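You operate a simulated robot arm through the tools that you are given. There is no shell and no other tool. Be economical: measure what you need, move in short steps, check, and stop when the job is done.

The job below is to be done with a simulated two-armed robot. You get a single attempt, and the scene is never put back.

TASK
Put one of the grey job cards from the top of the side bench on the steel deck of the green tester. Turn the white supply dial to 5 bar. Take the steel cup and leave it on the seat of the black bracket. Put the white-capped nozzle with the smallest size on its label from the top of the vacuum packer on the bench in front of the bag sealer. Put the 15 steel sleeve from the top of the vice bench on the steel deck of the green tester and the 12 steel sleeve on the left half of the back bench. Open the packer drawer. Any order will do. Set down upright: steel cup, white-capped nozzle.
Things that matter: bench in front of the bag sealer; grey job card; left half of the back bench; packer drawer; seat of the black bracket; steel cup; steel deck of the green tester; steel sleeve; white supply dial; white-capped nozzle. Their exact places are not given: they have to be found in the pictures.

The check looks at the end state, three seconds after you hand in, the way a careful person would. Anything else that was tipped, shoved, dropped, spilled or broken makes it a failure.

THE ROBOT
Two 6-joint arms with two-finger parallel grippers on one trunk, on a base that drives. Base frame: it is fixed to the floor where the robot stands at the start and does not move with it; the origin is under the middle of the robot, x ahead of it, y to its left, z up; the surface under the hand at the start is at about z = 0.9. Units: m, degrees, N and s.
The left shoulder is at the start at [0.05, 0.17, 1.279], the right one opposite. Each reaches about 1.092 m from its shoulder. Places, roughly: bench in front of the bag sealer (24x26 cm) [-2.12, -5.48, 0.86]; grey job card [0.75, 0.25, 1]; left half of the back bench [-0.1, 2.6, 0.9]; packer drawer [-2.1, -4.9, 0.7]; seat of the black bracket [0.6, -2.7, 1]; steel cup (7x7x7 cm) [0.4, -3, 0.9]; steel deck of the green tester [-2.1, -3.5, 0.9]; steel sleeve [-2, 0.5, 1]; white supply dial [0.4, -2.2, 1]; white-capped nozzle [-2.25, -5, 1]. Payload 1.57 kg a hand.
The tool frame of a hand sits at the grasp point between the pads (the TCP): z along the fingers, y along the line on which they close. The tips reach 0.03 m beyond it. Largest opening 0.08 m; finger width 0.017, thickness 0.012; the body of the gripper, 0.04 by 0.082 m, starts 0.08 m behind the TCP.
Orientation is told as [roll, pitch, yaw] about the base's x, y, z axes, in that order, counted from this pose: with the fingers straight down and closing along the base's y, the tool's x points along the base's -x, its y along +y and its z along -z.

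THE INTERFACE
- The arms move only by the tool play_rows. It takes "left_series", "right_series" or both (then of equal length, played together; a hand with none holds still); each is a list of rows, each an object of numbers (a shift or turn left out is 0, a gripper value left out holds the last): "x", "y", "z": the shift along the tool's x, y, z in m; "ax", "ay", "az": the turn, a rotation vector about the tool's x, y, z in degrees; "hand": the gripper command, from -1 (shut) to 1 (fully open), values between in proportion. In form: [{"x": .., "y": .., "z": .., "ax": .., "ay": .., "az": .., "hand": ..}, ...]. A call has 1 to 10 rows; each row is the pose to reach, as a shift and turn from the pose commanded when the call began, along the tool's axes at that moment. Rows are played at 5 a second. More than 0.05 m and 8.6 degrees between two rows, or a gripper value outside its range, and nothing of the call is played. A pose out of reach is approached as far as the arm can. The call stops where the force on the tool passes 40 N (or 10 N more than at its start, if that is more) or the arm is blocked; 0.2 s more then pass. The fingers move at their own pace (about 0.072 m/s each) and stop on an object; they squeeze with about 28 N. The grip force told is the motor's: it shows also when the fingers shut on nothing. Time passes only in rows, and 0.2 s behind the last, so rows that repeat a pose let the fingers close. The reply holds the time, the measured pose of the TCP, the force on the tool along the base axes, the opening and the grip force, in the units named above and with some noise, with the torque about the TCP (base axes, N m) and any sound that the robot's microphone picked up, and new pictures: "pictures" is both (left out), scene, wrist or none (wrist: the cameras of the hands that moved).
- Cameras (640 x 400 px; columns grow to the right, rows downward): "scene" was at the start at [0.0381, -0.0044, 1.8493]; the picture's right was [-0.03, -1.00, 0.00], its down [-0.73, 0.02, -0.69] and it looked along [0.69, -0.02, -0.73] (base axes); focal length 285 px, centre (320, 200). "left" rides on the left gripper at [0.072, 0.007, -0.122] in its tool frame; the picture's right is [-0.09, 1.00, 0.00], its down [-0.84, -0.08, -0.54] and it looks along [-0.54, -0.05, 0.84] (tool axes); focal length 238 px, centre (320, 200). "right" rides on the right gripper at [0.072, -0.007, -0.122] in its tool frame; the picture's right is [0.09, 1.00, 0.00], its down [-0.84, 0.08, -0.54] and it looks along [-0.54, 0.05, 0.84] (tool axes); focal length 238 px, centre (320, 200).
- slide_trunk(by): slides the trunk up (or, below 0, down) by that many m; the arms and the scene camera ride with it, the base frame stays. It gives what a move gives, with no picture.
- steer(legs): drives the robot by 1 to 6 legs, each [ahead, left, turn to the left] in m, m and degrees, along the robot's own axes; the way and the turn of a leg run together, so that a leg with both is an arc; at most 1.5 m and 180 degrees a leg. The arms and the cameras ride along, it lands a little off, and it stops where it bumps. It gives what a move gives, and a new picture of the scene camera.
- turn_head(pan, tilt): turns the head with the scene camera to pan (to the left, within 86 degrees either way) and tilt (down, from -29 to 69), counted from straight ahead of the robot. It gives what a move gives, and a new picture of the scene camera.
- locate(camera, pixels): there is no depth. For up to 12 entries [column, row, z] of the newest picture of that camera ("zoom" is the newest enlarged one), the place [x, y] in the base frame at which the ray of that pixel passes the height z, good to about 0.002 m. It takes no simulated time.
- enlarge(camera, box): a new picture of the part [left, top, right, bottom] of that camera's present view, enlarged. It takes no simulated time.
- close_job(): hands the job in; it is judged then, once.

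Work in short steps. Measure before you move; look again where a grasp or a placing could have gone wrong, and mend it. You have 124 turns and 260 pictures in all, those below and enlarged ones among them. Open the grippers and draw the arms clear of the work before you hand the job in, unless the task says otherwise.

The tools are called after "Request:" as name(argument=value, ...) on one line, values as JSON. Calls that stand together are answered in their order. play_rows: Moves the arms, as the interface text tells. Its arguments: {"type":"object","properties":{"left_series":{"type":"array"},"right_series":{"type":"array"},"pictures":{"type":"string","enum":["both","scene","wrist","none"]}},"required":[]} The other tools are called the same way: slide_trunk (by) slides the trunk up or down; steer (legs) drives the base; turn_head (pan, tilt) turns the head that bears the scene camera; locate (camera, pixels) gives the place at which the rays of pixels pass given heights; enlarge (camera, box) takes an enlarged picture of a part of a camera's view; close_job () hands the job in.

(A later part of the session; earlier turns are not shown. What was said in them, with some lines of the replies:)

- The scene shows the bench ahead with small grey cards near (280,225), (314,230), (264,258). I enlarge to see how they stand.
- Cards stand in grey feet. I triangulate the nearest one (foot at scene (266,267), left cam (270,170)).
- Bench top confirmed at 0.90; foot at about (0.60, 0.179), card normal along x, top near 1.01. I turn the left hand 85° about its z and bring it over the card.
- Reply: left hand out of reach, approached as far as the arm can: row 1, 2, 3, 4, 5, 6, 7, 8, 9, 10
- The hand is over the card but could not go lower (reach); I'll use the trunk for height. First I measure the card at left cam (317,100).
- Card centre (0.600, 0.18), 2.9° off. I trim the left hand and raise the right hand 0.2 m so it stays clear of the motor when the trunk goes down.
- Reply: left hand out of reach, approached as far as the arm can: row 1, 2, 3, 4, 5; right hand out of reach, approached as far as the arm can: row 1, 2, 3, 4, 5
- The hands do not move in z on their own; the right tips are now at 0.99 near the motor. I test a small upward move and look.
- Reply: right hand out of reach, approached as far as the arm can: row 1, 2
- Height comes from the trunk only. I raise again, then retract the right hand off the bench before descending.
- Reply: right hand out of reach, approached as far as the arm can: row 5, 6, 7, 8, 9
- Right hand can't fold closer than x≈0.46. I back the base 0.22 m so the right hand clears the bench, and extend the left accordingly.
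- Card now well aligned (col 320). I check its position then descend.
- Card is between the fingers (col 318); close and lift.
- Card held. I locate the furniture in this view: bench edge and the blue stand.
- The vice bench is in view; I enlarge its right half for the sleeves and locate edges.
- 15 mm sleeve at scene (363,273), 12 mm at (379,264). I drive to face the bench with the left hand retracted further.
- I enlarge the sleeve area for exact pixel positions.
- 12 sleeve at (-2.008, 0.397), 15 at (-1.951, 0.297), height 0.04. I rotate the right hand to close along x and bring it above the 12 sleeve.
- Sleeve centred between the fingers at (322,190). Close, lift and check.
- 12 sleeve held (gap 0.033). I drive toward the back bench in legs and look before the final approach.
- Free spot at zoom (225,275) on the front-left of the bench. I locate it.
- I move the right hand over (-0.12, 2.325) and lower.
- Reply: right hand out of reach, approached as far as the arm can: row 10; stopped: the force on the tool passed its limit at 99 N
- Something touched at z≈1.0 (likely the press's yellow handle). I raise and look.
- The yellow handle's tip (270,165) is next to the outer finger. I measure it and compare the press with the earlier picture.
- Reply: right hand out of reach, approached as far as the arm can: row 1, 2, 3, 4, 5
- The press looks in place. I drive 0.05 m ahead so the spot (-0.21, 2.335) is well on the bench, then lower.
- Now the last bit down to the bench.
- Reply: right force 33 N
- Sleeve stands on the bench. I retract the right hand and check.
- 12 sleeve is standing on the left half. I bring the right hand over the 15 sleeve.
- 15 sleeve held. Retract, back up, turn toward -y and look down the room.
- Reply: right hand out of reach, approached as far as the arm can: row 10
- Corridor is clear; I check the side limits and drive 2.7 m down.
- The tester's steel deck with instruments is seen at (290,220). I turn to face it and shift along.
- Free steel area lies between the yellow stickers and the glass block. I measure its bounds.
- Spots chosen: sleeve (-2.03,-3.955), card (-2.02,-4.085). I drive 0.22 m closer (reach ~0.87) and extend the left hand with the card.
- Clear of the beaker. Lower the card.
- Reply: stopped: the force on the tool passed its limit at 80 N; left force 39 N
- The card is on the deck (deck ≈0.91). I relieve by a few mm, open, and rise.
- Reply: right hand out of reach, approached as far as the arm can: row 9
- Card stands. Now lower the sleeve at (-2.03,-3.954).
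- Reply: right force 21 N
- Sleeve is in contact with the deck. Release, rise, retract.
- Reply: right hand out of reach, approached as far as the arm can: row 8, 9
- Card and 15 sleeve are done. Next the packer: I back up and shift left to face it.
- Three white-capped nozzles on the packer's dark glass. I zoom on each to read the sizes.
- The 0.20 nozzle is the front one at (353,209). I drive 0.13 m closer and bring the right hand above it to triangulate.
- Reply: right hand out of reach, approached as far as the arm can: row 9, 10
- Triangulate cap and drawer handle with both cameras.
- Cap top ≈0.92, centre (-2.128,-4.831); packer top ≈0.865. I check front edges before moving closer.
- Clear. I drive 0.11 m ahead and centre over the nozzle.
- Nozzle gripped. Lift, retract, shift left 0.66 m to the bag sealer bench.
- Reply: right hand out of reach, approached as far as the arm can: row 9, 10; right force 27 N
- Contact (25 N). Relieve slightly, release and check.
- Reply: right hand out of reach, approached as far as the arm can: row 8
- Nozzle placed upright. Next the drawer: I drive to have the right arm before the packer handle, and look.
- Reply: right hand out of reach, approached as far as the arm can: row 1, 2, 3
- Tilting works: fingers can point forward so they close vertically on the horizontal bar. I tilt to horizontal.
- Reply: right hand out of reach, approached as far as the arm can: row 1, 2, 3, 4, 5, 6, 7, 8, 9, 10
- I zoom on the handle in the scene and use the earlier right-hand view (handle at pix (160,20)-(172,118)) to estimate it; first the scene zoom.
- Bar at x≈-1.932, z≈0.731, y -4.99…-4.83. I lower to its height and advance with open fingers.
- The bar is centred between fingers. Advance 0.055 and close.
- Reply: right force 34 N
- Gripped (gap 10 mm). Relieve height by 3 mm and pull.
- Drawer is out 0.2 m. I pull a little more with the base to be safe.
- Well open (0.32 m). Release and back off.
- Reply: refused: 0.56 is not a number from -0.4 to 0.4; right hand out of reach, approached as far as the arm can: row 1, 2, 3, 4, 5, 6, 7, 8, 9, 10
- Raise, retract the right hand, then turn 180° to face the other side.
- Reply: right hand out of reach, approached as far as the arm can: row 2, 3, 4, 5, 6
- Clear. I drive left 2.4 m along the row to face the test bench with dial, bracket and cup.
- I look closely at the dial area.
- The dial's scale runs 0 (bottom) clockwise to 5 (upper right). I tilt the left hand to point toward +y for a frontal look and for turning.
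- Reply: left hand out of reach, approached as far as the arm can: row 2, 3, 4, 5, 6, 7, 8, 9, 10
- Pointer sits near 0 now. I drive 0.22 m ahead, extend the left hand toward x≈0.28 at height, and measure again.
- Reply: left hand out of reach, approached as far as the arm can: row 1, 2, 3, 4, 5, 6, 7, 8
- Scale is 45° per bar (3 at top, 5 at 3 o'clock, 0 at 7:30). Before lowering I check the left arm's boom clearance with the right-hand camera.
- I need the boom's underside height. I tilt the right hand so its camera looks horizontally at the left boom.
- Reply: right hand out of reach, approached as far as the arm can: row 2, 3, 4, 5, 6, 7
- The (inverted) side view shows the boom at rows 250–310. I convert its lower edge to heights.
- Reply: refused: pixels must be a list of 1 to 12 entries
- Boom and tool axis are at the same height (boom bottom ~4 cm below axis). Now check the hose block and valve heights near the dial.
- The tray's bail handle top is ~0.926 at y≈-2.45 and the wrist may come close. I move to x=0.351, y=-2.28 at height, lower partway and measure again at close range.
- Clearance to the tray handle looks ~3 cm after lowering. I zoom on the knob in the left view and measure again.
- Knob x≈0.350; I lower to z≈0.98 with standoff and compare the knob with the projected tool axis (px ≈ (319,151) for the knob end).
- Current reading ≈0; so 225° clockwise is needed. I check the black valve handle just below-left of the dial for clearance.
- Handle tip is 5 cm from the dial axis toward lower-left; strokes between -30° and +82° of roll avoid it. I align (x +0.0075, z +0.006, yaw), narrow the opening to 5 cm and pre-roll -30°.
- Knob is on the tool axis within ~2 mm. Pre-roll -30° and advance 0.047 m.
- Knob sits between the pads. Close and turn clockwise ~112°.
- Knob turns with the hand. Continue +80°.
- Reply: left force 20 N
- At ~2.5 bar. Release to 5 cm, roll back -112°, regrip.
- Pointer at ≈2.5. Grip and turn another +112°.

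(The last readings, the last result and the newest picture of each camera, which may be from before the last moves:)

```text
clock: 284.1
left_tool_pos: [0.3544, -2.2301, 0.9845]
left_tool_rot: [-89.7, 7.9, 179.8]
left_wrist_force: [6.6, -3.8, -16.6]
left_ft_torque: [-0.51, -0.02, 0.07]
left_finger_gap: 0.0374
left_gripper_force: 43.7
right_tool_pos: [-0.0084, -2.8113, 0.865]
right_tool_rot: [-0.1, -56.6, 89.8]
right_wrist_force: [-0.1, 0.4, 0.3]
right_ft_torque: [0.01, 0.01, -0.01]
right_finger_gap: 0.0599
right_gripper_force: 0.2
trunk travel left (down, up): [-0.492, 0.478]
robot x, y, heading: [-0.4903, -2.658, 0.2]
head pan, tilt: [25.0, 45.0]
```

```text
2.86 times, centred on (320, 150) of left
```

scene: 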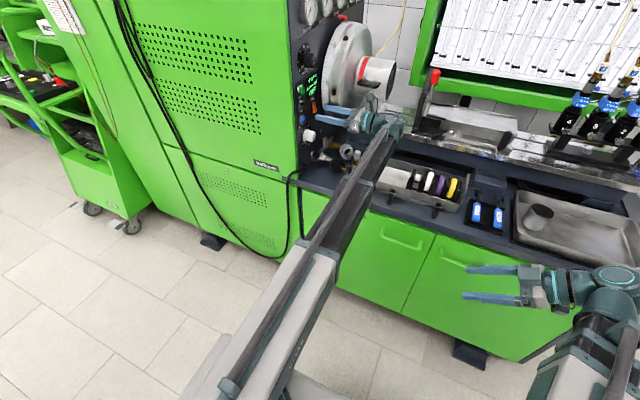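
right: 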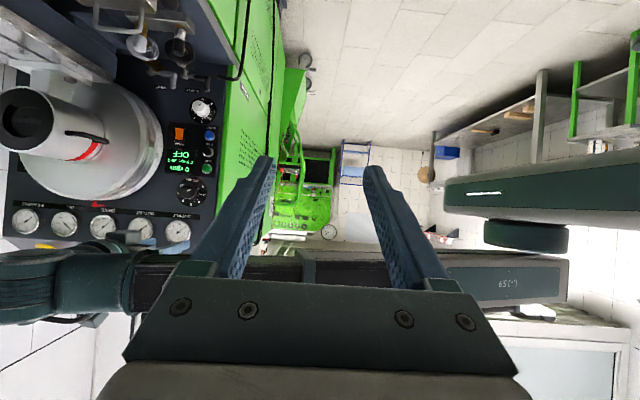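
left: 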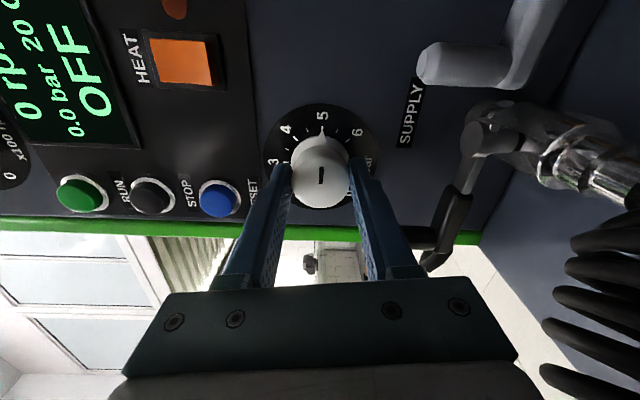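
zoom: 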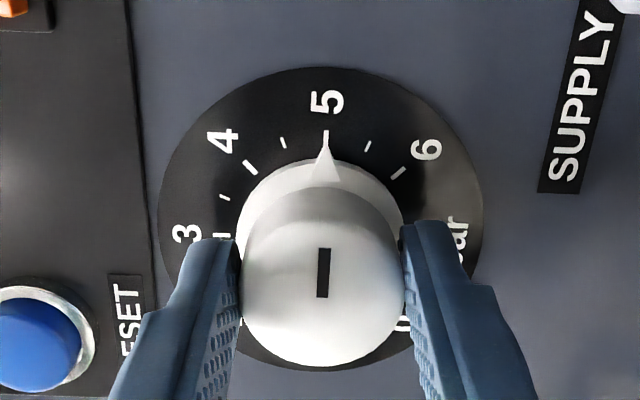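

The pointer tab is exactly on 5. Release, back straight off, and check.

Request:
play_rows(left_series=[{"hand": -0.2}, {"hand": 0.25}, {"hand": 0.25}, {"z": -0.025}, {"z": -0.06}, {"z": -0.09}], pictures="wrist")

Request:
enlarge(camera="left", box=[260, 60, 388, 160])

Request:
slide_trunk(by=0.2)

Request:
play_rows(left_series=[{"az": -8.2}, {"az": -16.4}, {"az": -24.6}, {"az": -32.8}, {"az": -41}, {"az": -49.2}, {"az": -57.4}, {"az": -65.6}, {"az": -73.8}, {"az": -82}], pictures="none")

```text
clock: 285.5
left_tool_pos: [0.3516, -2.3204, 0.987]
left_tool_rot: [-89.9, 8.1, 179.9]
left_wrist_force: [-0.4, 0.1, -0.2]
left_ft_torque: [0.0, -0.02, -0.01]
left_finger_gap: 0.0499
left_gripper_force: 0.0
right_tool_pos: [-0.0105, -2.8106, 0.8663]
right_tool_rot: [-0.2, -56.6, 89.9]
right_wrist_force: [0.5, 0.0, -1.4]
right_ft_torque: [-0.01, -0.01, 0.01]
right_finger_gap: 0.0599
right_gripper_force: 0.1
trunk travel left (down, up): [-0.492, 0.478]
robot x, y, heading: [-0.4861, -2.6602, 0.4]
head pan, tilt: [25.0, 45.0]
```

left: 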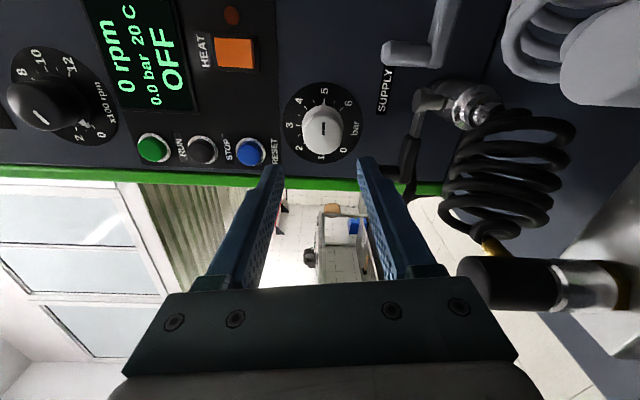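

```text
4.00 times, centred on (324, 110) of left
```

zoom: 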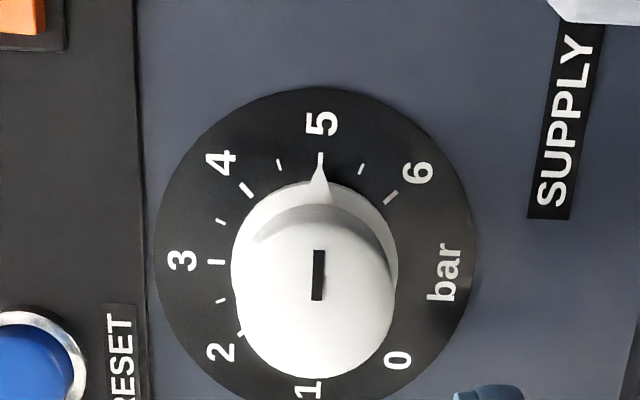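

```text
clock: 287.7
left_tool_pos: [0.3507, -2.3191, 1.1855]
left_tool_rot: [-89.8, 8.1, 179.9]
left_wrist_force: [-0.1, 0.4, 0.0]
left_ft_torque: [-0.04, 0.01, 0.01]
left_finger_gap: 0.0499
left_gripper_force: 0.0
right_tool_pos: [-0.0099, -2.8108, 1.0667]
right_tool_rot: [-0.4, -56.7, 89.9]
right_wrist_force: [-0.1, 0.9, -0.3]
right_ft_torque: [0.03, 0.03, -0.02]
right_finger_gap: 0.0599
right_gripper_force: 0.1
trunk travel left (down, up): [-0.692, 0.278]
robot x, y, heading: [-0.4853, -2.6633, 0.3]
head pan, tilt: [25.0, 45.0]
```

```text
clock: 289.9
left_tool_pos: [0.3525, -2.3196, 1.1877]
left_tool_rot: [78.0, 89.8, -12.1]
left_wrist_force: [-0.1, 0.7, 0.1]
left_ft_torque: [-0.03, 0.03, 0.0]
left_finger_gap: 0.0501
left_gripper_force: 0.2
right_tool_pos: [-0.0106, -2.8101, 1.0669]
right_tool_rot: [-0.3, -56.7, 89.9]
right_wrist_force: [0.7, -0.4, -0.1]
right_ft_torque: [0.03, -0.02, 0.0]
right_finger_gap: 0.0603
right_gripper_force: 0.1
trunk travel left (down, up): [-0.692, 0.278]
robot x, y, heading: [-0.4852, -2.6605, 0.2]
head pan, tilt: [25.0, 45.0]
```

Dial reads 5. Now retract the left arm and bring both hands back to pointing down.

Request:
play_rows(left_series=[{"y": -0.045, "z": -0.02}, {"y": -0.09, "z": -0.04}, {"y": -0.135, "z": -0.06}, {"y": -0.18, "z": -0.08}, {"y": -0.225, "z": -0.1}, {"y": -0.27, "z": -0.12}, {"y": -0.315, "z": -0.14}, {"y": -0.36, "z": -0.15}], right_series=[{"ay": 8.2}, {"ay": 16.4}, {"ay": 24.6}, {"ay": 32.8}, {"ay": 41}, {"ay": 49.2}, {"ay": 56.7}, {"ay": 56.7, "hand": 1}], pictures="none")

Request:
slide_trunk(by=0.17)

Request:
play_rows(left_series=[{"ay": -8.5}, {"ay": -17}, {"ay": -25.5}, {"ay": -34}, {"ay": -42.5}, {"ay": -51}, {"ay": -59.5}, {"ay": -68}, {"ay": -76.5}, {"ay": -85}], pictures="none")

Request:
turn_head(pan=-5, tilt=42)

Request:
enlarge(camera="scene", box=[260, 100, 500, 250])

```text
clock: 291.7
left_tool_pos: [-0.0095, -2.4693, 1.1877]
left_tool_rot: [50.8, 89.8, -39.5]
left_wrist_force: [-1.0, -0.5, 0.9]
left_ft_torque: [0.03, 0.0, -0.01]
left_finger_gap: 0.05
left_gripper_force: 0.1
right_tool_pos: [-0.011, -2.8106, 0.9674]
right_tool_rot: [-0.2, 0.0, 89.7]
right_wrist_force: [-1.0, -0.7, -0.1]
right_ft_torque: [0.05, 0.0, 0.0]
right_finger_gap: 0.0799
right_gripper_force: 0.1
right hand out of reach, approached as far as the arm can: row 1, 2, 3, 4, 5, 6, 7, 8
trunk travel left (down, up): [-0.692, 0.278]
robot x, y, heading: [-0.4855, -2.6609, 0.4]
head pan, tilt: [25.0, 45.0]
```

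```text
clock: 293.6
left_tool_pos: [-0.0081, -2.4696, 1.3573]
left_tool_rot: [42.3, 89.9, -48.0]
left_wrist_force: [-0.2, -0.5, 0.4]
left_ft_torque: [0.0, 0.02, 0.01]
left_finger_gap: 0.05
left_gripper_force: 0.0
right_tool_pos: [-0.0113, -2.8106, 1.1375]
right_tool_rot: [-0.2, 0.0, 89.7]
right_wrist_force: [0.3, -0.1, -0.3]
right_ft_torque: [0.0, 0.0, -0.05]
right_finger_gap: 0.0797
right_gripper_force: 0.2
trunk travel left (down, up): [-0.862, 0.108]
robot x, y, heading: [-0.4882, -2.6573, 0.4]
head pan, tilt: [25.0, 45.0]
```

```text
clock: 295.8
left_tool_pos: [-0.0086, -2.4672, 1.1382]
left_tool_rot: [0.1, 4.8, -90.2]
left_wrist_force: [0.1, 0.1, 0.9]
left_ft_torque: [0.03, 0.03, 0.01]
left_finger_gap: 0.05
left_gripper_force: 0.0
left hand out of reach, approached as far as the arm can: row 1, 2, 3, 4, 5, 6, 7, 8, 9, 10
right_tool_pos: [-0.0118, -2.812, 1.1366]
right_tool_rot: [-0.1, 0.0, 89.7]
right_wrist_force: [0.4, 0.7, -0.5]
right_ft_torque: [-0.03, 0.0, -0.05]
right_finger_gap: 0.08
right_gripper_force: 0.1
trunk travel left (down, up): [-0.862, 0.108]
robot x, y, heading: [-0.4864, -2.6602, 0.4]
head pan, tilt: [25.0, 45.0]
```

```text
clock: 296.8
left_tool_pos: [-0.0084, -2.4674, 1.1375]
left_tool_rot: [0.1, 5.1, -90.2]
left_wrist_force: [0.1, 0.1, 0.2]
left_ft_torque: [-0.01, -0.01, 0.02]
left_finger_gap: 0.0502
left_gripper_force: 0.1
right_tool_pos: [-0.0108, -2.8107, 1.1386]
right_tool_rot: [-0.1, 0.0, 89.7]
right_wrist_force: [0.7, -1.0, -0.8]
right_ft_torque: [-0.04, 0.01, 0.01]
right_finger_gap: 0.0799
right_gripper_force: 0.0
trunk travel left (down, up): [-0.862, 0.108]
robot x, y, heading: [-0.4887, -2.6586, 0.4]
head pan, tilt: [-5.0, 42.0]
```

scene: 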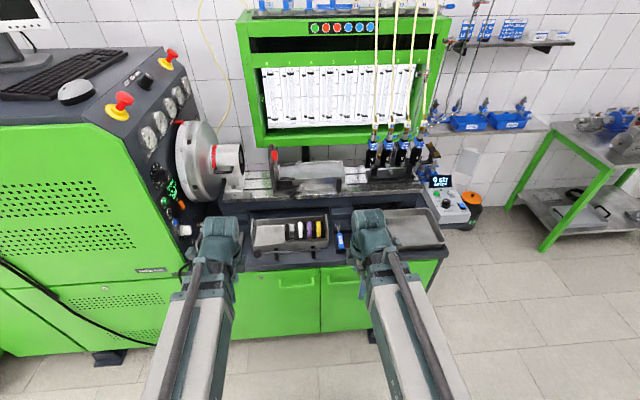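

```text
2.67 times, centred on (380, 175) of scene
```

zoom: 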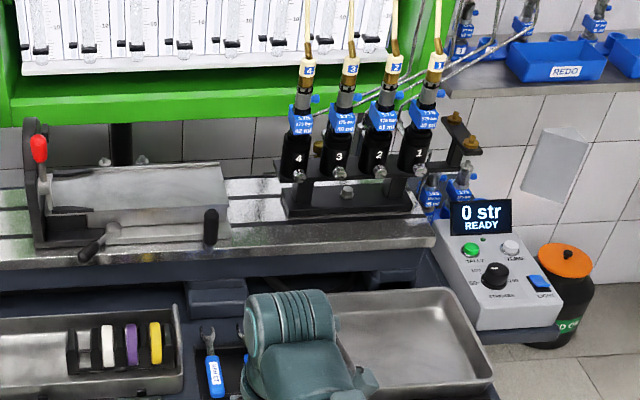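

The cup is hidden behind the right wrist. I bring the right hand above the tray and zoom on the seat.

Request:
play_rows(right_series=[{"x": 0.02, "y": -0.042}, {"x": 0.04, "y": -0.084}, {"x": 0.06, "y": -0.126}, {"x": 0.08, "y": -0.168}, {"x": 0.1, "y": -0.21}, {"x": 0.12, "y": -0.252}, {"x": 0.14, "y": -0.294}, {"x": 0.16, "y": -0.335}, {"x": 0.18, "y": -0.37}], pictures="wrist")

Request:
enlarge(camera="scene", box=[260, 130, 356, 200])

Request:
enlarge(camera="scene", box=[330, 170, 458, 250])

```text
clock: 298.8
left_tool_pos: [-0.0076, -2.4675, 1.1376]
left_tool_rot: [0.1, 4.9, -90.2]
left_wrist_force: [-0.2, 0.0, -0.1]
left_ft_torque: [-0.01, 0.02, 0.01]
left_finger_gap: 0.0502
left_gripper_force: 0.1
right_tool_pos: [0.3591, -2.9919, 1.1367]
right_tool_rot: [-0.1, 0.0, 89.6]
right_wrist_force: [0.4, -1.2, -0.4]
right_ft_torque: [-0.01, 0.01, -0.03]
right_finger_gap: 0.0798
right_gripper_force: 0.0
trunk travel left (down, up): [-0.862, 0.108]
robot x, y, heading: [-0.4833, -2.6573, -0.1]
head pan, tilt: [-5.0, 42.0]
```

right: 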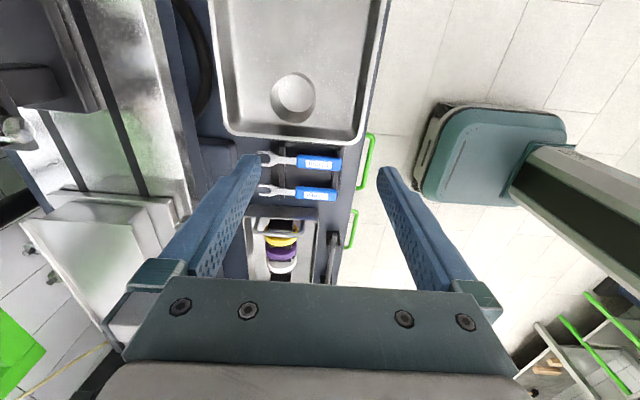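

```text
5.71 times, centred on (308, 165) of scene
```

zoom: 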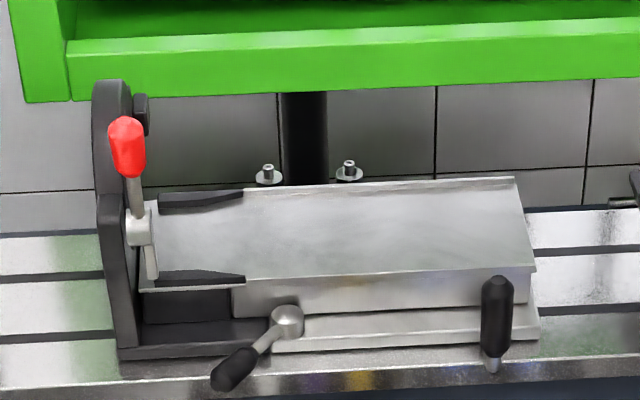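

```text
5.00 times, centred on (394, 210) of scene
```

zoom: 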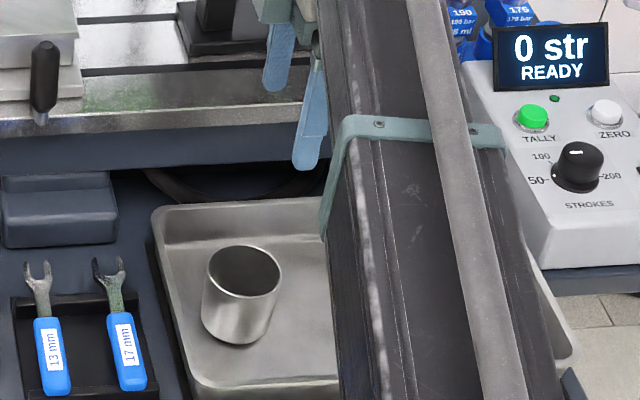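

Request:
locate(camera="scene", pixels=[[379, 224.4, 0.96], [379, 224.4, 0.94], [379, 224.4, 0.92], [379, 224.4, 0.9], [377.4, 234, 0.86], [319, 171, 1.0], [319, 171, 1.02]])

Request:
enlarge(camera="right", box=[230, 50, 358, 150])

Request:
locate(camera="right", pixels=[[293, 98, 0.96], [293, 98, 0.94], [293, 98, 0.92], [293, 98, 0.9]])

```text
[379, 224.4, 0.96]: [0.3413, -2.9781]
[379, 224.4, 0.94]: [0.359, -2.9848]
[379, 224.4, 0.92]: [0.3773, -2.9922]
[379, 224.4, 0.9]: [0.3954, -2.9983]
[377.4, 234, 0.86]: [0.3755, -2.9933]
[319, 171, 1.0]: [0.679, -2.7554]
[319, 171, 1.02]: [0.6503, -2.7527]
```

```text
4.00 times, centred on (294, 100) of right
```

zoom: 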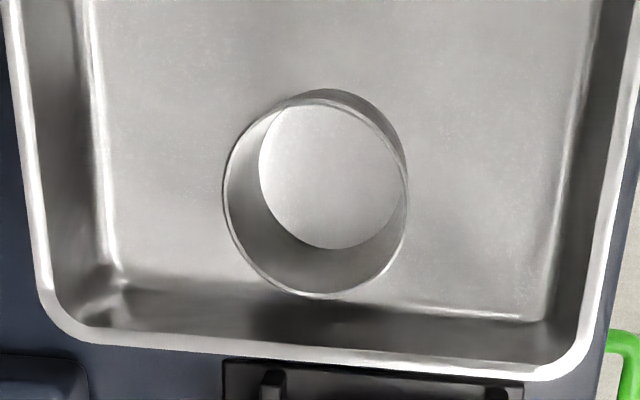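

```text
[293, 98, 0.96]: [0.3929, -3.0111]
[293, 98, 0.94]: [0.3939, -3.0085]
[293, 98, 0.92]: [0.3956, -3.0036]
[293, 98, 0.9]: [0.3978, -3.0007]
```

Cup centre (0.397,-3.000), rim z≈0.90. I drive 0.05 m ahead, centre the hand and re-measure.

Request:
steer(legs=[[0.05, 0, 0]])

Request:
play_rows(right_series=[{"x": 0.004, "y": 0.006}, {"x": 0.008, "y": 0.012}, {"x": 0.008, "y": 0.012}], pictures="none")

Request:
slide_trunk(by=-0.14)

Request:
enlarge(camera="right", box=[200, 50, 440, 200])

```text
clock: 299.7
left_tool_pos: [0.0433, -2.4677, 1.1363]
left_tool_rot: [0.0, 4.9, -90.2]
left_wrist_force: [0.1, 0.4, -0.8]
left_ft_torque: [-0.01, 0.03, -0.01]
left_finger_gap: 0.05
left_gripper_force: 0.2
right_tool_pos: [0.4091, -2.9919, 1.1352]
right_tool_rot: [0.0, 0.1, 89.7]
right_wrist_force: [0.9, 0.4, 0.0]
right_ft_torque: [0.02, 0.06, -0.01]
right_finger_gap: 0.0798
right_gripper_force: 0.0
trunk travel left (down, up): [-0.862, 0.108]
robot x, y, heading: [-0.4378, -2.6587, 0.3]
head pan, tilt: [-5.0, 42.0]
```

scene: 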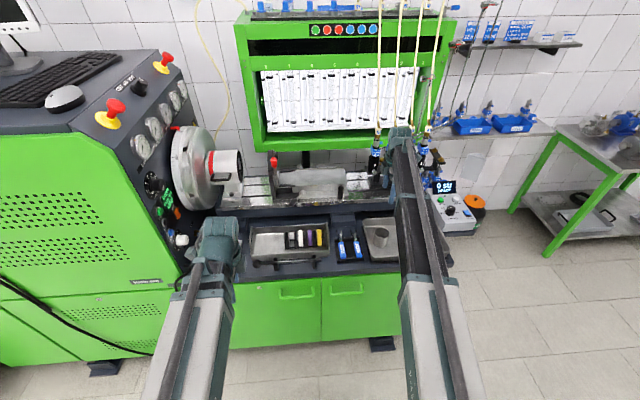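

```text
clock: 300.5
left_tool_pos: [0.0414, -2.4672, 1.1375]
left_tool_rot: [0.0, 4.9, -90.1]
left_wrist_force: [0.0, -0.2, 0.3]
left_ft_torque: [-0.02, -0.02, -0.01]
left_finger_gap: 0.0501
left_gripper_force: 0.1
right_tool_pos: [0.3964, -2.9996, 1.1379]
right_tool_rot: [-0.1, 0.0, 89.7]
right_wrist_force: [0.4, 0.5, -0.8]
right_ft_torque: [0.0, -0.01, 0.02]
right_finger_gap: 0.08
right_gripper_force: 0.2
trunk travel left (down, up): [-0.862, 0.108]
robot x, y, heading: [-0.4357, -2.66, 0.4]
head pan, tilt: [-5.0, 42.0]
```

```text
clock: 302.2
left_tool_pos: [0.0414, -2.4667, 0.9974]
left_tool_rot: [0.1, 4.8, -90.1]
left_wrist_force: [-0.4, -0.1, -0.1]
left_ft_torque: [0.03, -0.02, 0.03]
left_finger_gap: 0.0501
left_gripper_force: 0.2
right_tool_pos: [0.3947, -2.9995, 0.9964]
right_tool_rot: [-0.2, -0.1, 89.8]
right_wrist_force: [0.0, 0.9, -0.2]
right_ft_torque: [0.0, -0.01, -0.02]
right_finger_gap: 0.0798
right_gripper_force: 0.0
trunk travel left (down, up): [-0.722, 0.248]
robot x, y, heading: [-0.4352, -2.6611, 0.4]
head pan, tilt: [-5.0, 42.0]
```

```text
2.67 times, centred on (320, 125) of right
```

zoom: 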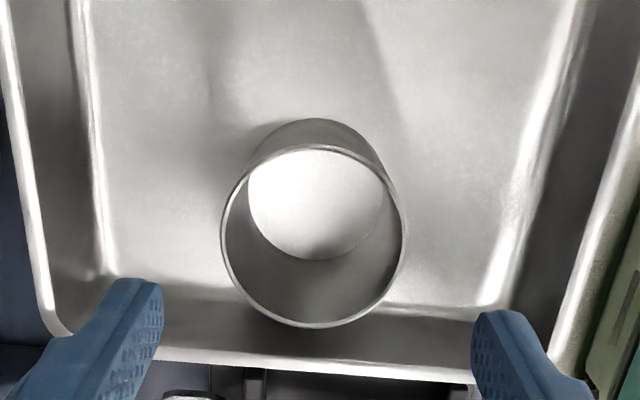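

Request:
locate(camera="zoom", pixels=[[313, 237, 0.9], [221, 237, 0.9], [406, 237, 0.9], [313, 328, 0.9], [313, 146, 0.9], [313, 237, 0.92]])

```text
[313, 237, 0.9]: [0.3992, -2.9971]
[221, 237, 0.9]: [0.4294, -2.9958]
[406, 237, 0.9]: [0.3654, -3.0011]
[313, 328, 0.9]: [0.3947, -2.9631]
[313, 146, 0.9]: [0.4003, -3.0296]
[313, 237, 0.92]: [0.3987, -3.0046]
```

Request:
play_rows(right_series=[{"x": -0.003, "y": -0.0025}, {"x": -0.003, "y": -0.0025}], pictures="none")

Request:
slide_trunk(by=-0.07)

Request:
enlarge(camera="right", box=[160, 80, 480, 280])

```text
clock: 302.8
left_tool_pos: [0.0418, -2.4673, 0.9994]
left_tool_rot: [0.1, 5.0, -90.2]
left_wrist_force: [-0.2, 0.2, 0.2]
left_ft_torque: [-0.01, -0.01, 0.01]
left_finger_gap: 0.0499
left_gripper_force: 0.1
right_tool_pos: [0.3981, -2.9975, 0.9973]
right_tool_rot: [-0.2, 0.0, 89.7]
right_wrist_force: [0.6, 0.8, -0.3]
right_ft_torque: [-0.02, 0.02, 0.0]
right_finger_gap: 0.08
right_gripper_force: 0.1
trunk travel left (down, up): [-0.722, 0.248]
robot x, y, heading: [-0.4377, -2.6569, 0.2]
head pan, tilt: [-5.0, 42.0]
```

```text
clock: 303.9
left_tool_pos: [0.0424, -2.468, 0.9284]
left_tool_rot: [0.2, 4.9, -90.0]
left_wrist_force: [0.2, -1.5, -0.8]
left_ft_torque: [0.02, -0.01, 0.01]
left_finger_gap: 0.05
left_gripper_force: 0.0
right_tool_pos: [0.3975, -2.9977, 0.9284]
right_tool_rot: [-0.2, 0.0, 89.7]
right_wrist_force: [0.1, 1.0, 0.3]
right_ft_torque: [0.02, -0.01, 0.05]
right_finger_gap: 0.08
right_gripper_force: 0.0
trunk travel left (down, up): [-0.652, 0.318]
robot x, y, heading: [-0.4383, -2.6604, 0.3]
head pan, tilt: [-5.0, 42.0]
```

```text
2.00 times, centred on (320, 180) of right
```

zoom: 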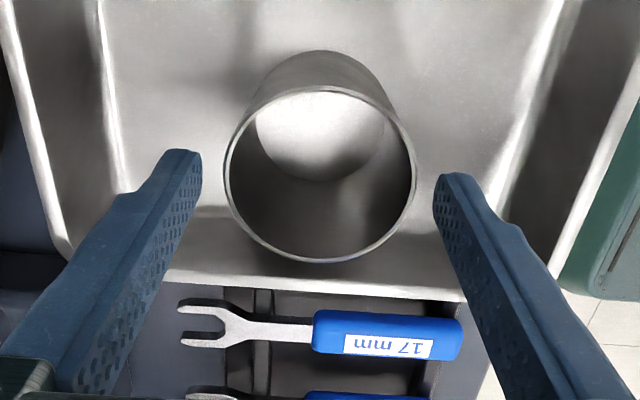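

Cup is centred between the fingers (rim 223–415, tips 202/433). Descend and close.

Request:
slide_trunk(by=-0.045)

Request:
play_rows(right_series=[{"hand": 0.9}, {"hand": -1}, {"hand": -1}, {"hand": -1}], pictures="wrist")

Request:
slide_trunk(by=0.3)

```text
clock: 304.7
left_tool_pos: [0.0426, -2.4673, 0.8829]
left_tool_rot: [0.1, 4.9, -90.1]
left_wrist_force: [1.2, 0.4, 0.1]
left_ft_torque: [0.0, -0.02, 0.0]
left_finger_gap: 0.0501
left_gripper_force: 0.0
right_tool_pos: [0.3974, -2.9962, 0.8826]
right_tool_rot: [-0.2, 0.0, 89.7]
right_wrist_force: [-0.6, -1.1, -0.1]
right_ft_torque: [0.0, -0.01, 0.0]
right_finger_gap: 0.08
right_gripper_force: 0.0
trunk travel left (down, up): [-0.607, 0.363]
robot x, y, heading: [-0.4346, -2.6578, 0.5]
head pan, tilt: [-5.0, 42.0]
```

```text
clock: 305.7
left_tool_pos: [0.0421, -2.4674, 0.8826]
left_tool_rot: [0.1, 4.9, -90.1]
left_wrist_force: [0.6, -0.4, -0.6]
left_ft_torque: [0.02, 0.0, 0.0]
left_finger_gap: 0.0502
left_gripper_force: 0.1
right_tool_pos: [0.3983, -2.9967, 0.8819]
right_tool_rot: [-0.2, -0.1, 89.7]
right_wrist_force: [-0.5, -1.1, 0.3]
right_ft_torque: [-0.01, 0.0, 0.02]
right_finger_gap: 0.0647
right_gripper_force: 27.7
trunk travel left (down, up): [-0.607, 0.363]
robot x, y, heading: [-0.4344, -2.6593, 0.5]
head pan, tilt: [-5.0, 42.0]
```

right: 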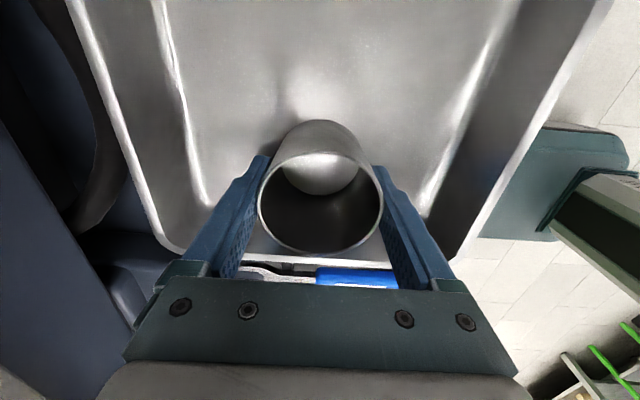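

```text
clock: 308.7
left_tool_pos: [0.0418, -2.4668, 1.1822]
left_tool_rot: [0.0, 5.1, -90.0]
left_wrist_force: [-0.6, 0.6, -0.9]
left_ft_torque: [0.02, 0.03, 0.04]
left_finger_gap: 0.0501
left_gripper_force: 0.0
right_tool_pos: [0.3976, -2.997, 1.1815]
right_tool_rot: [-0.2, 0.0, 89.7]
right_wrist_force: [0.4, -0.3, 0.1]
right_ft_torque: [0.0, -0.01, -0.01]
right_finger_gap: 0.0648
right_gripper_force: 27.7
trunk travel left (down, up): [-0.907, 0.063]
robot x, y, heading: [-0.4329, -2.6602, 0.6]
head pan, tilt: [-5.0, 42.0]
```

Cup held. I bring it in front of the bracket (away from the injectors), then drive 0.24 m closer.

Request:
play_rows(right_series=[{"x": -0.031, "y": 0.025}, {"x": -0.062, "y": 0.05}, {"x": -0.093, "y": 0.075}, {"x": -0.124, "y": 0.1}, {"x": -0.155, "y": 0.125}, {"x": -0.186, "y": 0.15}, {"x": -0.217, "y": 0.175}, {"x": -0.245, "y": 0.2}], pictures="none")

Request:
steer(legs=[[0.24, 0, 0]])

Request:
turn_head(pan=0, tilt=40)

Request:
enlarge(camera="scene", box=[220, 90, 440, 230])

```text
clock: 310.5
left_tool_pos: [0.0411, -2.4673, 1.1826]
left_tool_rot: [0.1, 4.9, -90.1]
left_wrist_force: [0.0, -0.4, 0.7]
left_ft_torque: [0.0, 0.0, 0.04]
left_finger_gap: 0.0501
left_gripper_force: 0.0
right_tool_pos: [0.1974, -2.7489, 1.1824]
right_tool_rot: [-0.1, 0.0, 89.6]
right_wrist_force: [0.6, 0.0, -0.8]
right_ft_torque: [-0.01, -0.03, 0.02]
right_finger_gap: 0.0649
right_gripper_force: 28.2
trunk travel left (down, up): [-0.907, 0.063]
robot x, y, heading: [-0.4384, -2.6604, 0.2]
head pan, tilt: [-5.0, 42.0]
```

```text
clock: 312.3
left_tool_pos: [0.285, -2.4659, 1.1827]
left_tool_rot: [0.0, 4.9, -90.1]
left_wrist_force: [-0.1, 0.8, 0.1]
left_ft_torque: [0.0, 0.03, -0.01]
left_finger_gap: 0.0499
left_gripper_force: 0.1
right_tool_pos: [0.4425, -2.7487, 1.1818]
right_tool_rot: [0.0, 0.0, 89.7]
right_wrist_force: [0.3, 0.0, -1.6]
right_ft_torque: [0.0, 0.05, 0.0]
right_finger_gap: 0.0652
right_gripper_force: 27.7
trunk travel left (down, up): [-0.907, 0.063]
robot x, y, heading: [-0.197, -2.656, 0.3]
head pan, tilt: [-5.0, 42.0]
```

scene: 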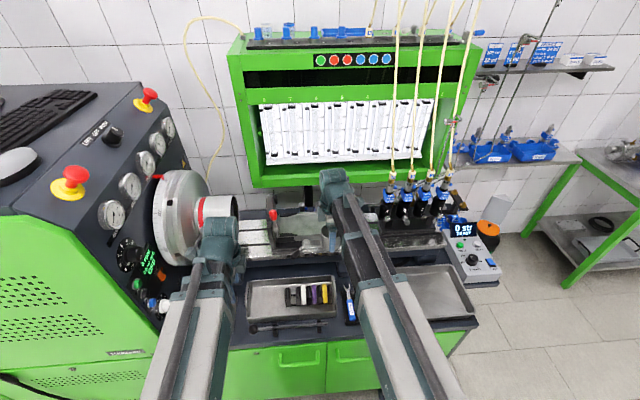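

```text
clock: 313.0
left_tool_pos: [0.2841, -2.4653, 1.1825]
left_tool_rot: [0.1, 4.9, -90.0]
left_wrist_force: [0.0, -0.6, 0.2]
left_ft_torque: [0.0, 0.0, 0.0]
left_finger_gap: 0.0498
left_gripper_force: 0.1
right_tool_pos: [0.4418, -2.7495, 1.1827]
right_tool_rot: [-0.2, 0.0, 89.7]
right_wrist_force: [-0.2, 0.1, -0.8]
right_ft_torque: [-0.04, -0.02, 0.02]
right_finger_gap: 0.065
right_gripper_force: 28.0
trunk travel left (down, up): [-0.907, 0.063]
robot x, y, heading: [-0.1919, -2.6587, 0.6]
head pan, tilt: [0.0, 40.0]
```

scene: 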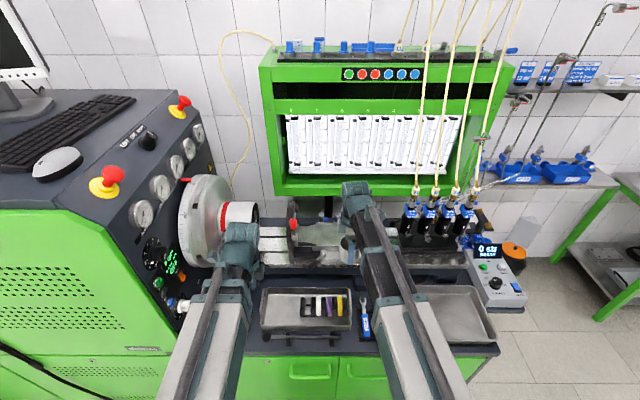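

```text
2.86 times, centred on (330, 160) of scene
```

zoom: 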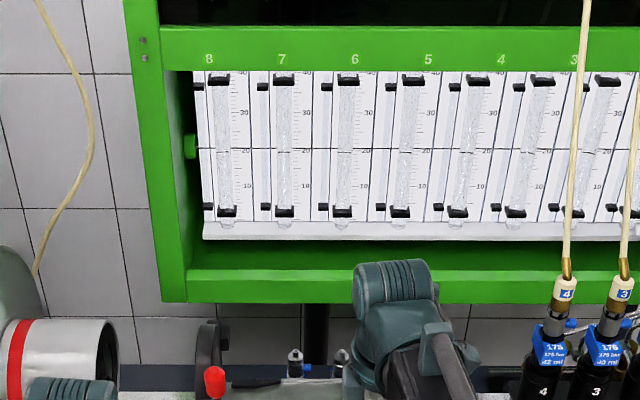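

The rack is well behind (x≈0.97). I extend the cup over the seat at height and look.

Request:
play_rows(right_series=[{"y": -0.04}, {"y": -0.08}, {"y": -0.12}, {"y": -0.16}, {"y": -0.2}, {"y": -0.235}], pictures="both")

Request:
enlarge(camera="scene", box=[260, 180, 420, 280])

```text
clock: 314.4
left_tool_pos: [0.2848, -2.466, 1.183]
left_tool_rot: [0.0, 5.0, -90.0]
left_wrist_force: [-0.1, 0.1, 0.0]
left_ft_torque: [-0.01, 0.0, -0.01]
left_finger_gap: 0.0502
left_gripper_force: 0.1
right_tool_pos: [0.677, -2.7511, 1.1813]
right_tool_rot: [-0.1, 0.0, 89.7]
right_wrist_force: [0.4, 0.2, -1.2]
right_ft_torque: [-0.02, 0.01, 0.04]
right_finger_gap: 0.065
right_gripper_force: 27.9
trunk travel left (down, up): [-0.907, 0.063]
robot x, y, heading: [-0.1942, -2.6574, 0.3]
head pan, tilt: [0.0, 40.0]
```

scene: 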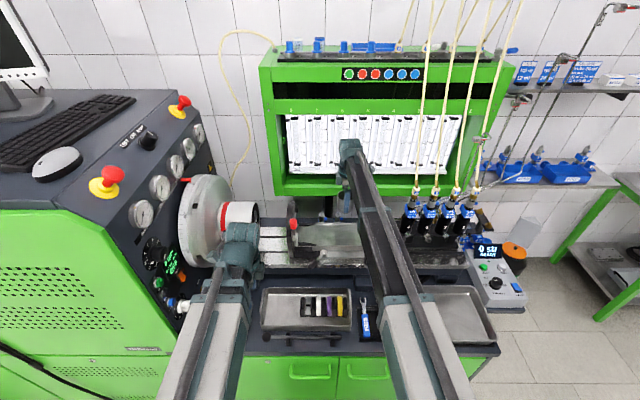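
right: 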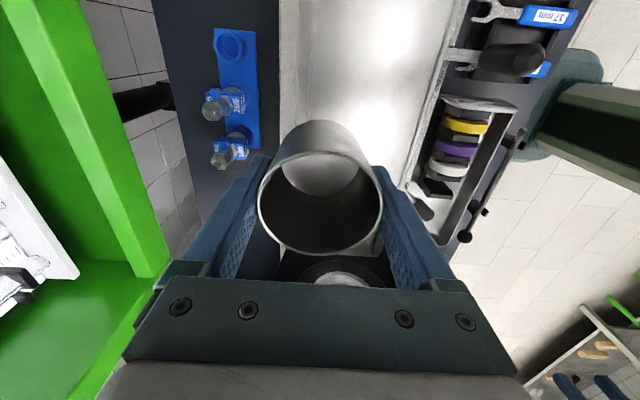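

```text
4.00 times, centred on (340, 230) of scene
```

zoom: 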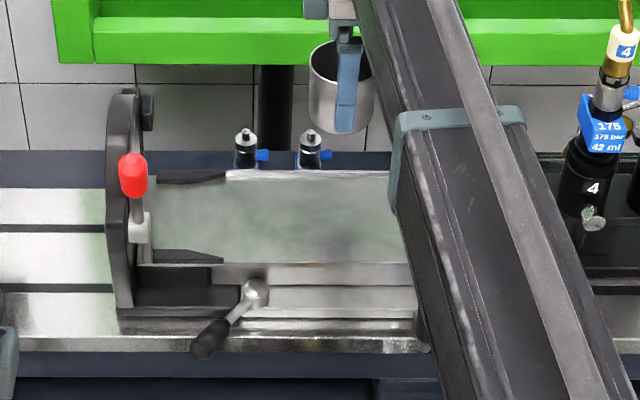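

Seat plane computed: z≈0.997, x 0.595–0.716, y≈-2.57…-2.87. I centre the cup at (0.655,-2.75) and lower.

Request:
play_rows(right_series=[{"y": 0.011, "x": -0.002}, {"y": 0.022, "x": -0.003}, {"y": 0.022, "x": -0.003}], pictures="none")

Request:
slide_trunk(by=-0.1)

Request:
enlarge(camera="scene", box=[270, 160, 430, 260])

Request:
enlarge(camera="right", box=[0, 0, 640, 400])

```text
clock: 315.2
left_tool_pos: [0.2831, -2.4652, 1.1828]
left_tool_rot: [0.0, 4.9, -90.1]
left_wrist_force: [0.1, -0.4, 0.3]
left_ft_torque: [-0.01, 0.03, -0.01]
left_finger_gap: 0.05
left_gripper_force: 0.0
right_tool_pos: [0.6544, -2.7473, 1.1825]
right_tool_rot: [-0.1, 0.0, 89.6]
right_wrist_force: [0.5, 0.3, -0.5]
right_ft_torque: [0.0, 0.01, 0.02]
right_finger_gap: 0.0647
right_gripper_force: 28.0
trunk travel left (down, up): [-0.907, 0.063]
robot x, y, heading: [-0.1934, -2.661, 0.4]
head pan, tilt: [0.0, 40.0]
```

```text
clock: 316.5
left_tool_pos: [0.2827, -2.4662, 1.0843]
left_tool_rot: [0.1, 4.9, -90.2]
left_wrist_force: [-0.9, -0.7, 1.2]
left_ft_torque: [0.01, 0.0, 0.0]
left_finger_gap: 0.0499
left_gripper_force: 0.1
right_tool_pos: [0.6529, -2.7458, 1.0825]
right_tool_rot: [-0.1, 0.0, 89.7]
right_wrist_force: [3.4, -0.5, 17.5]
right_ft_torque: [0.04, -0.12, -0.01]
right_finger_gap: 0.0648
right_gripper_force: 28.5
trunk travel left (down, up): [-0.807, 0.163]
robot x, y, heading: [-0.1949, -2.6564, 0.2]
head pan, tilt: [0.0, 40.0]
```

```text
4.00 times, centred on (350, 210) of scene
```

zoom: 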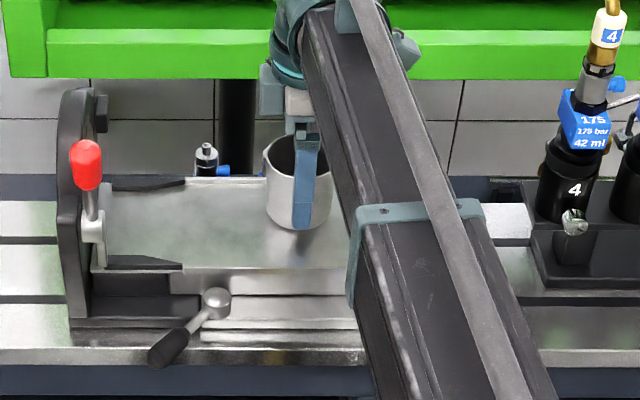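

```text
1.00 times, centred on (320, 200) of right (not enlarged: the box is as wide or as high as the picture)
```

zoom: 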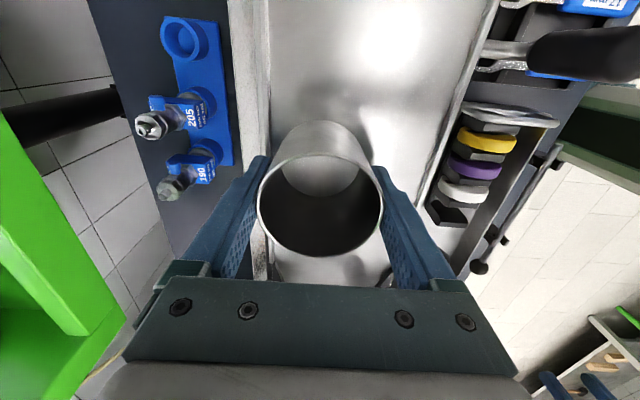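

Contact at TCP 1.083; the cup sits slightly toward the back. I lift 1 cm, shift 1.5 cm to the front, and lower again.

Request:
slide_trunk(by=0.012)

Request:
play_rows(right_series=[{"y": 0.015}, {"y": 0.015}], pictures="none")

Request:
slide_trunk(by=-0.01)

Request:
slide_trunk(by=-0.003)

```text
clock: 317.1
left_tool_pos: [0.285, -2.4652, 1.0932]
left_tool_rot: [0.0, 4.9, -90.2]
left_wrist_force: [0.1, 0.4, 0.4]
left_ft_torque: [0.01, -0.03, 0.0]
left_finger_gap: 0.05
left_gripper_force: 0.0
right_tool_pos: [0.6542, -2.7469, 1.0929]
right_tool_rot: [-0.2, 0.0, 89.7]
right_wrist_force: [-0.3, 0.1, -0.4]
right_ft_torque: [0.0, 0.04, -0.02]
right_finger_gap: 0.065
right_gripper_force: 28.4
trunk travel left (down, up): [-0.819, 0.151]
robot x, y, heading: [-0.1965, -2.6615, 0.4]
head pan, tilt: [0.0, 40.0]
```

```text
clock: 317.7
left_tool_pos: [0.2847, -2.4663, 1.0937]
left_tool_rot: [0.0, 5.0, -90.1]
left_wrist_force: [0.2, 0.3, -1.1]
left_ft_torque: [-0.01, 0.02, -0.01]
left_finger_gap: 0.0498
left_gripper_force: 0.0
right_tool_pos: [0.6403, -2.7476, 1.0945]
right_tool_rot: [-0.1, 0.0, 89.7]
right_wrist_force: [0.0, -0.1, -0.5]
right_ft_torque: [0.01, 0.01, 0.0]
right_finger_gap: 0.0651
right_gripper_force: 28.0
trunk travel left (down, up): [-0.819, 0.151]
robot x, y, heading: [-0.194, -2.6555, 0.5]
head pan, tilt: [0.0, 40.0]
```

```text
clock: 318.3
left_tool_pos: [0.2847, -2.4657, 1.085]
left_tool_rot: [0.0, 4.9, -90.0]
left_wrist_force: [-0.6, 0.0, 0.2]
left_ft_torque: [0.0, -0.01, 0.01]
left_finger_gap: 0.0498
left_gripper_force: 0.1
right_tool_pos: [0.6393, -2.7476, 1.0847]
right_tool_rot: [-0.2, 0.0, 89.8]
right_wrist_force: [-0.1, 0.5, -1.1]
right_ft_torque: [0.01, -0.01, -0.01]
right_finger_gap: 0.0651
right_gripper_force: 27.8
trunk travel left (down, up): [-0.809, 0.161]
robot x, y, heading: [-0.195, -2.6564, 0.6]
head pan, tilt: [0.0, 40.0]
```

```text
clock: 318.8
left_tool_pos: [0.2841, -2.4668, 1.0836]
left_tool_rot: [0.1, 4.9, -90.1]
left_wrist_force: [-0.3, 0.0, -0.2]
left_ft_torque: [-0.01, 0.01, 0.0]
left_finger_gap: 0.05
left_gripper_force: 0.0
right_tool_pos: [0.6383, -2.7466, 1.083]
right_tool_rot: [-0.3, 0.0, 89.7]
right_wrist_force: [7.4, -0.7, 23.3]
right_ft_torque: [0.03, 0.02, -0.02]
right_finger_gap: 0.0648
right_gripper_force: 28.2
trunk travel left (down, up): [-0.806, 0.164]
robot x, y, heading: [-0.1938, -2.6581, 0.2]
head pan, tilt: [0.0, 40.0]
```

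Same contact height, so the seat is level. Relieve, open, and rise straight.

Request:
slide_trunk(by=0.002)

Request:
play_rows(right_series=[{"hand": 0.7}, {"hand": 1}, {"hand": 1}, {"hand": 1}], pictures="wrist")

Request:
slide_trunk(by=0.12)

Request:
play_rows(right_series=[{"y": 0.04}, {"y": 0.08}, {"y": 0.12}, {"y": 0.16}, {"y": 0.2}, {"y": 0.24}, {"y": 0.28}], pictures="none")

Request:
enlarge(camera="scene", box=[240, 160, 432, 280])

```text
clock: 319.3
left_tool_pos: [0.2844, -2.4656, 1.0832]
left_tool_rot: [0.1, 4.9, -90.1]
left_wrist_force: [0.4, -0.8, -0.2]
left_ft_torque: [-0.01, -0.04, 0.03]
left_finger_gap: 0.0498
left_gripper_force: 0.1
right_tool_pos: [0.639, -2.7473, 1.0832]
right_tool_rot: [-0.1, 0.0, 89.6]
right_wrist_force: [-0.3, -0.2, -2.2]
right_ft_torque: [-0.01, 0.0, -0.02]
right_finger_gap: 0.0649
right_gripper_force: 28.0
trunk travel left (down, up): [-0.808, 0.162]
robot x, y, heading: [-0.1951, -2.6601, 0.4]
head pan, tilt: [0.0, 40.0]
```

```text
clock: 320.3
left_tool_pos: [0.2828, -2.4658, 1.0836]
left_tool_rot: [0.1, 4.8, -90.1]
left_wrist_force: [0.5, 0.4, -0.7]
left_ft_torque: [0.01, 0.04, 0.04]
left_finger_gap: 0.05
left_gripper_force: 0.1
right_tool_pos: [0.6386, -2.7472, 1.0839]
right_tool_rot: [-0.3, 0.0, 89.5]
right_wrist_force: [0.1, 0.2, -0.1]
right_ft_torque: [0.0, -0.03, 0.02]
right_finger_gap: 0.0801
right_gripper_force: 0.2
trunk travel left (down, up): [-0.808, 0.162]
robot x, y, heading: [-0.1934, -2.6577, 0.4]
head pan, tilt: [0.0, 40.0]
```

right: 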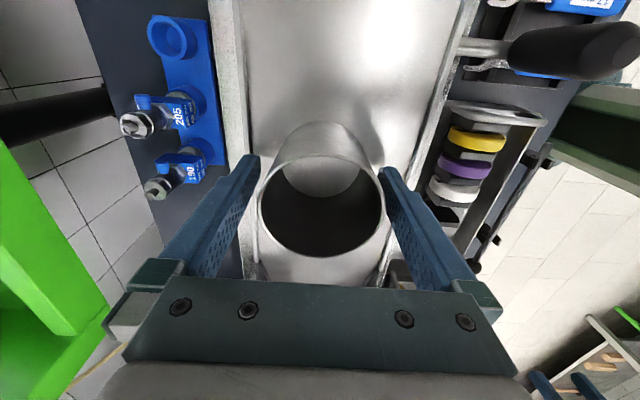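

```text
clock: 321.8
left_tool_pos: [0.2845, -2.4647, 1.2033]
left_tool_rot: [-0.1, 4.9, -90.1]
left_wrist_force: [-0.2, 0.3, -0.1]
left_ft_torque: [-0.01, -0.03, -0.01]
left_finger_gap: 0.0501
left_gripper_force: 0.1
right_tool_pos: [0.6388, -2.7464, 1.2042]
right_tool_rot: [-0.2, 0.0, 89.7]
right_wrist_force: [0.3, -0.7, 0.6]
right_ft_torque: [0.01, -0.03, -0.02]
right_finger_gap: 0.0801
right_gripper_force: 0.1
trunk travel left (down, up): [-0.928, 0.042]
robot x, y, heading: [-0.1973, -2.6571, 0.5]
head pan, tilt: [0.0, 40.0]
```

```text
clock: 323.4
left_tool_pos: [0.2825, -2.4651, 1.2042]
left_tool_rot: [0.2, 4.9, -90.1]
left_wrist_force: [-0.6, 0.3, -0.4]
left_ft_torque: [0.01, 0.0, 0.01]
left_finger_gap: 0.05
left_gripper_force: 0.1
right_tool_pos: [0.3576, -2.7459, 1.203]
right_tool_rot: [-0.2, -0.1, 89.7]
right_wrist_force: [-0.2, 0.6, 0.5]
right_ft_torque: [0.0, -0.05, -0.01]
right_finger_gap: 0.0798
right_gripper_force: 0.1
trunk travel left (down, up): [-0.928, 0.042]
robot x, y, heading: [-0.1947, -2.6586, 0.3]
head pan, tilt: [0.0, 40.0]
```

```text
3.33 times, centred on (336, 220) of scene
```

zoom: 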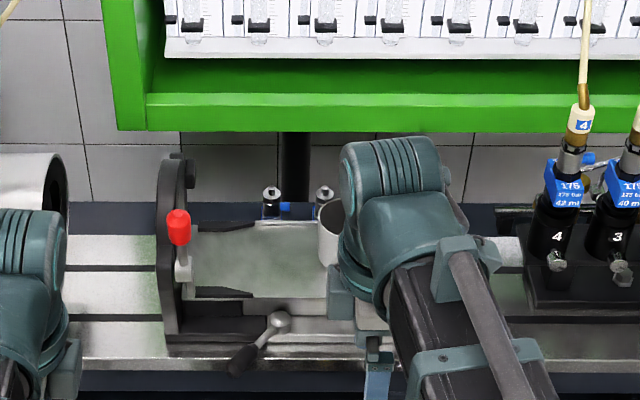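

Cup stands on the seat. I back the robot away and take a final look.

Request:
steer(legs=[[-0.5, 0, 0]])

Request:
enlarge(camera="scene", box=[190, 90, 430, 240])

```text
clock: 326.4
left_tool_pos: [-0.2127, -2.4691, 1.2046]
left_tool_rot: [0.1, 4.9, -90.1]
left_wrist_force: [-0.2, 0.5, 0.4]
left_ft_torque: [0.02, -0.03, 0.0]
left_finger_gap: 0.0501
left_gripper_force: 0.0
right_tool_pos: [-0.1381, -2.7486, 1.2033]
right_tool_rot: [-0.2, 0.0, 89.7]
right_wrist_force: [-0.2, 0.2, -0.1]
right_ft_torque: [-0.02, -0.03, 0.0]
right_finger_gap: 0.0802
right_gripper_force: 0.1
trunk travel left (down, up): [-0.928, 0.042]
robot x, y, heading: [-0.6906, -2.6627, 0.2]
head pan, tilt: [0.0, 40.0]
```

scene: 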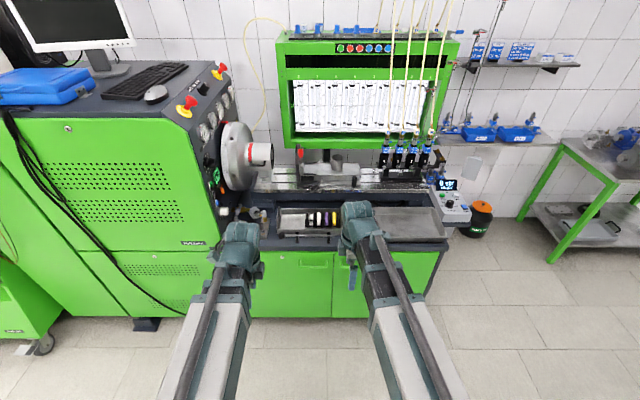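

```text
2.67 times, centred on (310, 165) of scene
```

zoom: 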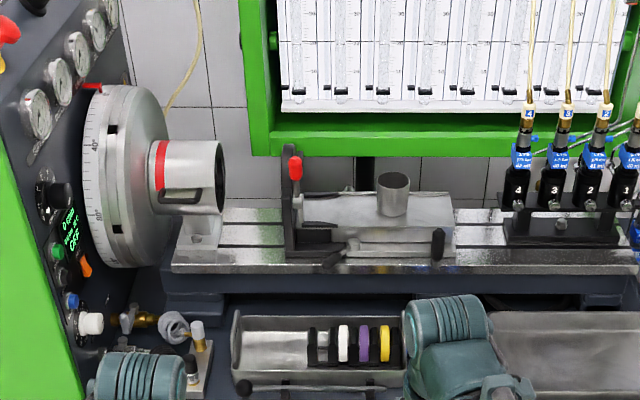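

The cup stands upright on the seat, every other part of the job is in place, and both grippers are open and clear of the work. I'm handing in.

Request:
close_job()

```text
The job is handed in.
```

I finished every part of the job and handed it in; both grippers are open and clear of the work.

- **Job card:** it stands on the steel deck of the green tester.
- **Supply dial:** its pointer is on 5 bar.
- **Steel cup:** it stands upright on the seat of the black bracket.
- **Nozzle:** the 0.20 mm one, the smallest of the three, stands upright on the bench in front of the bag sealer.
- **Sleeves:** the 15 sleeve is on the tester deck and the 12 sleeve is on the left half of the back bench.
- **Packer drawer:** it is open by about 0.32 m.

While lowering the 12 sleeve, the right hand struck something on the back bench, most likely the yellow handle of the "RING 63" press. The force peaked at 99 N before the arm stopped. In the pictures taken afterwards the press looked in its place and undamaged.
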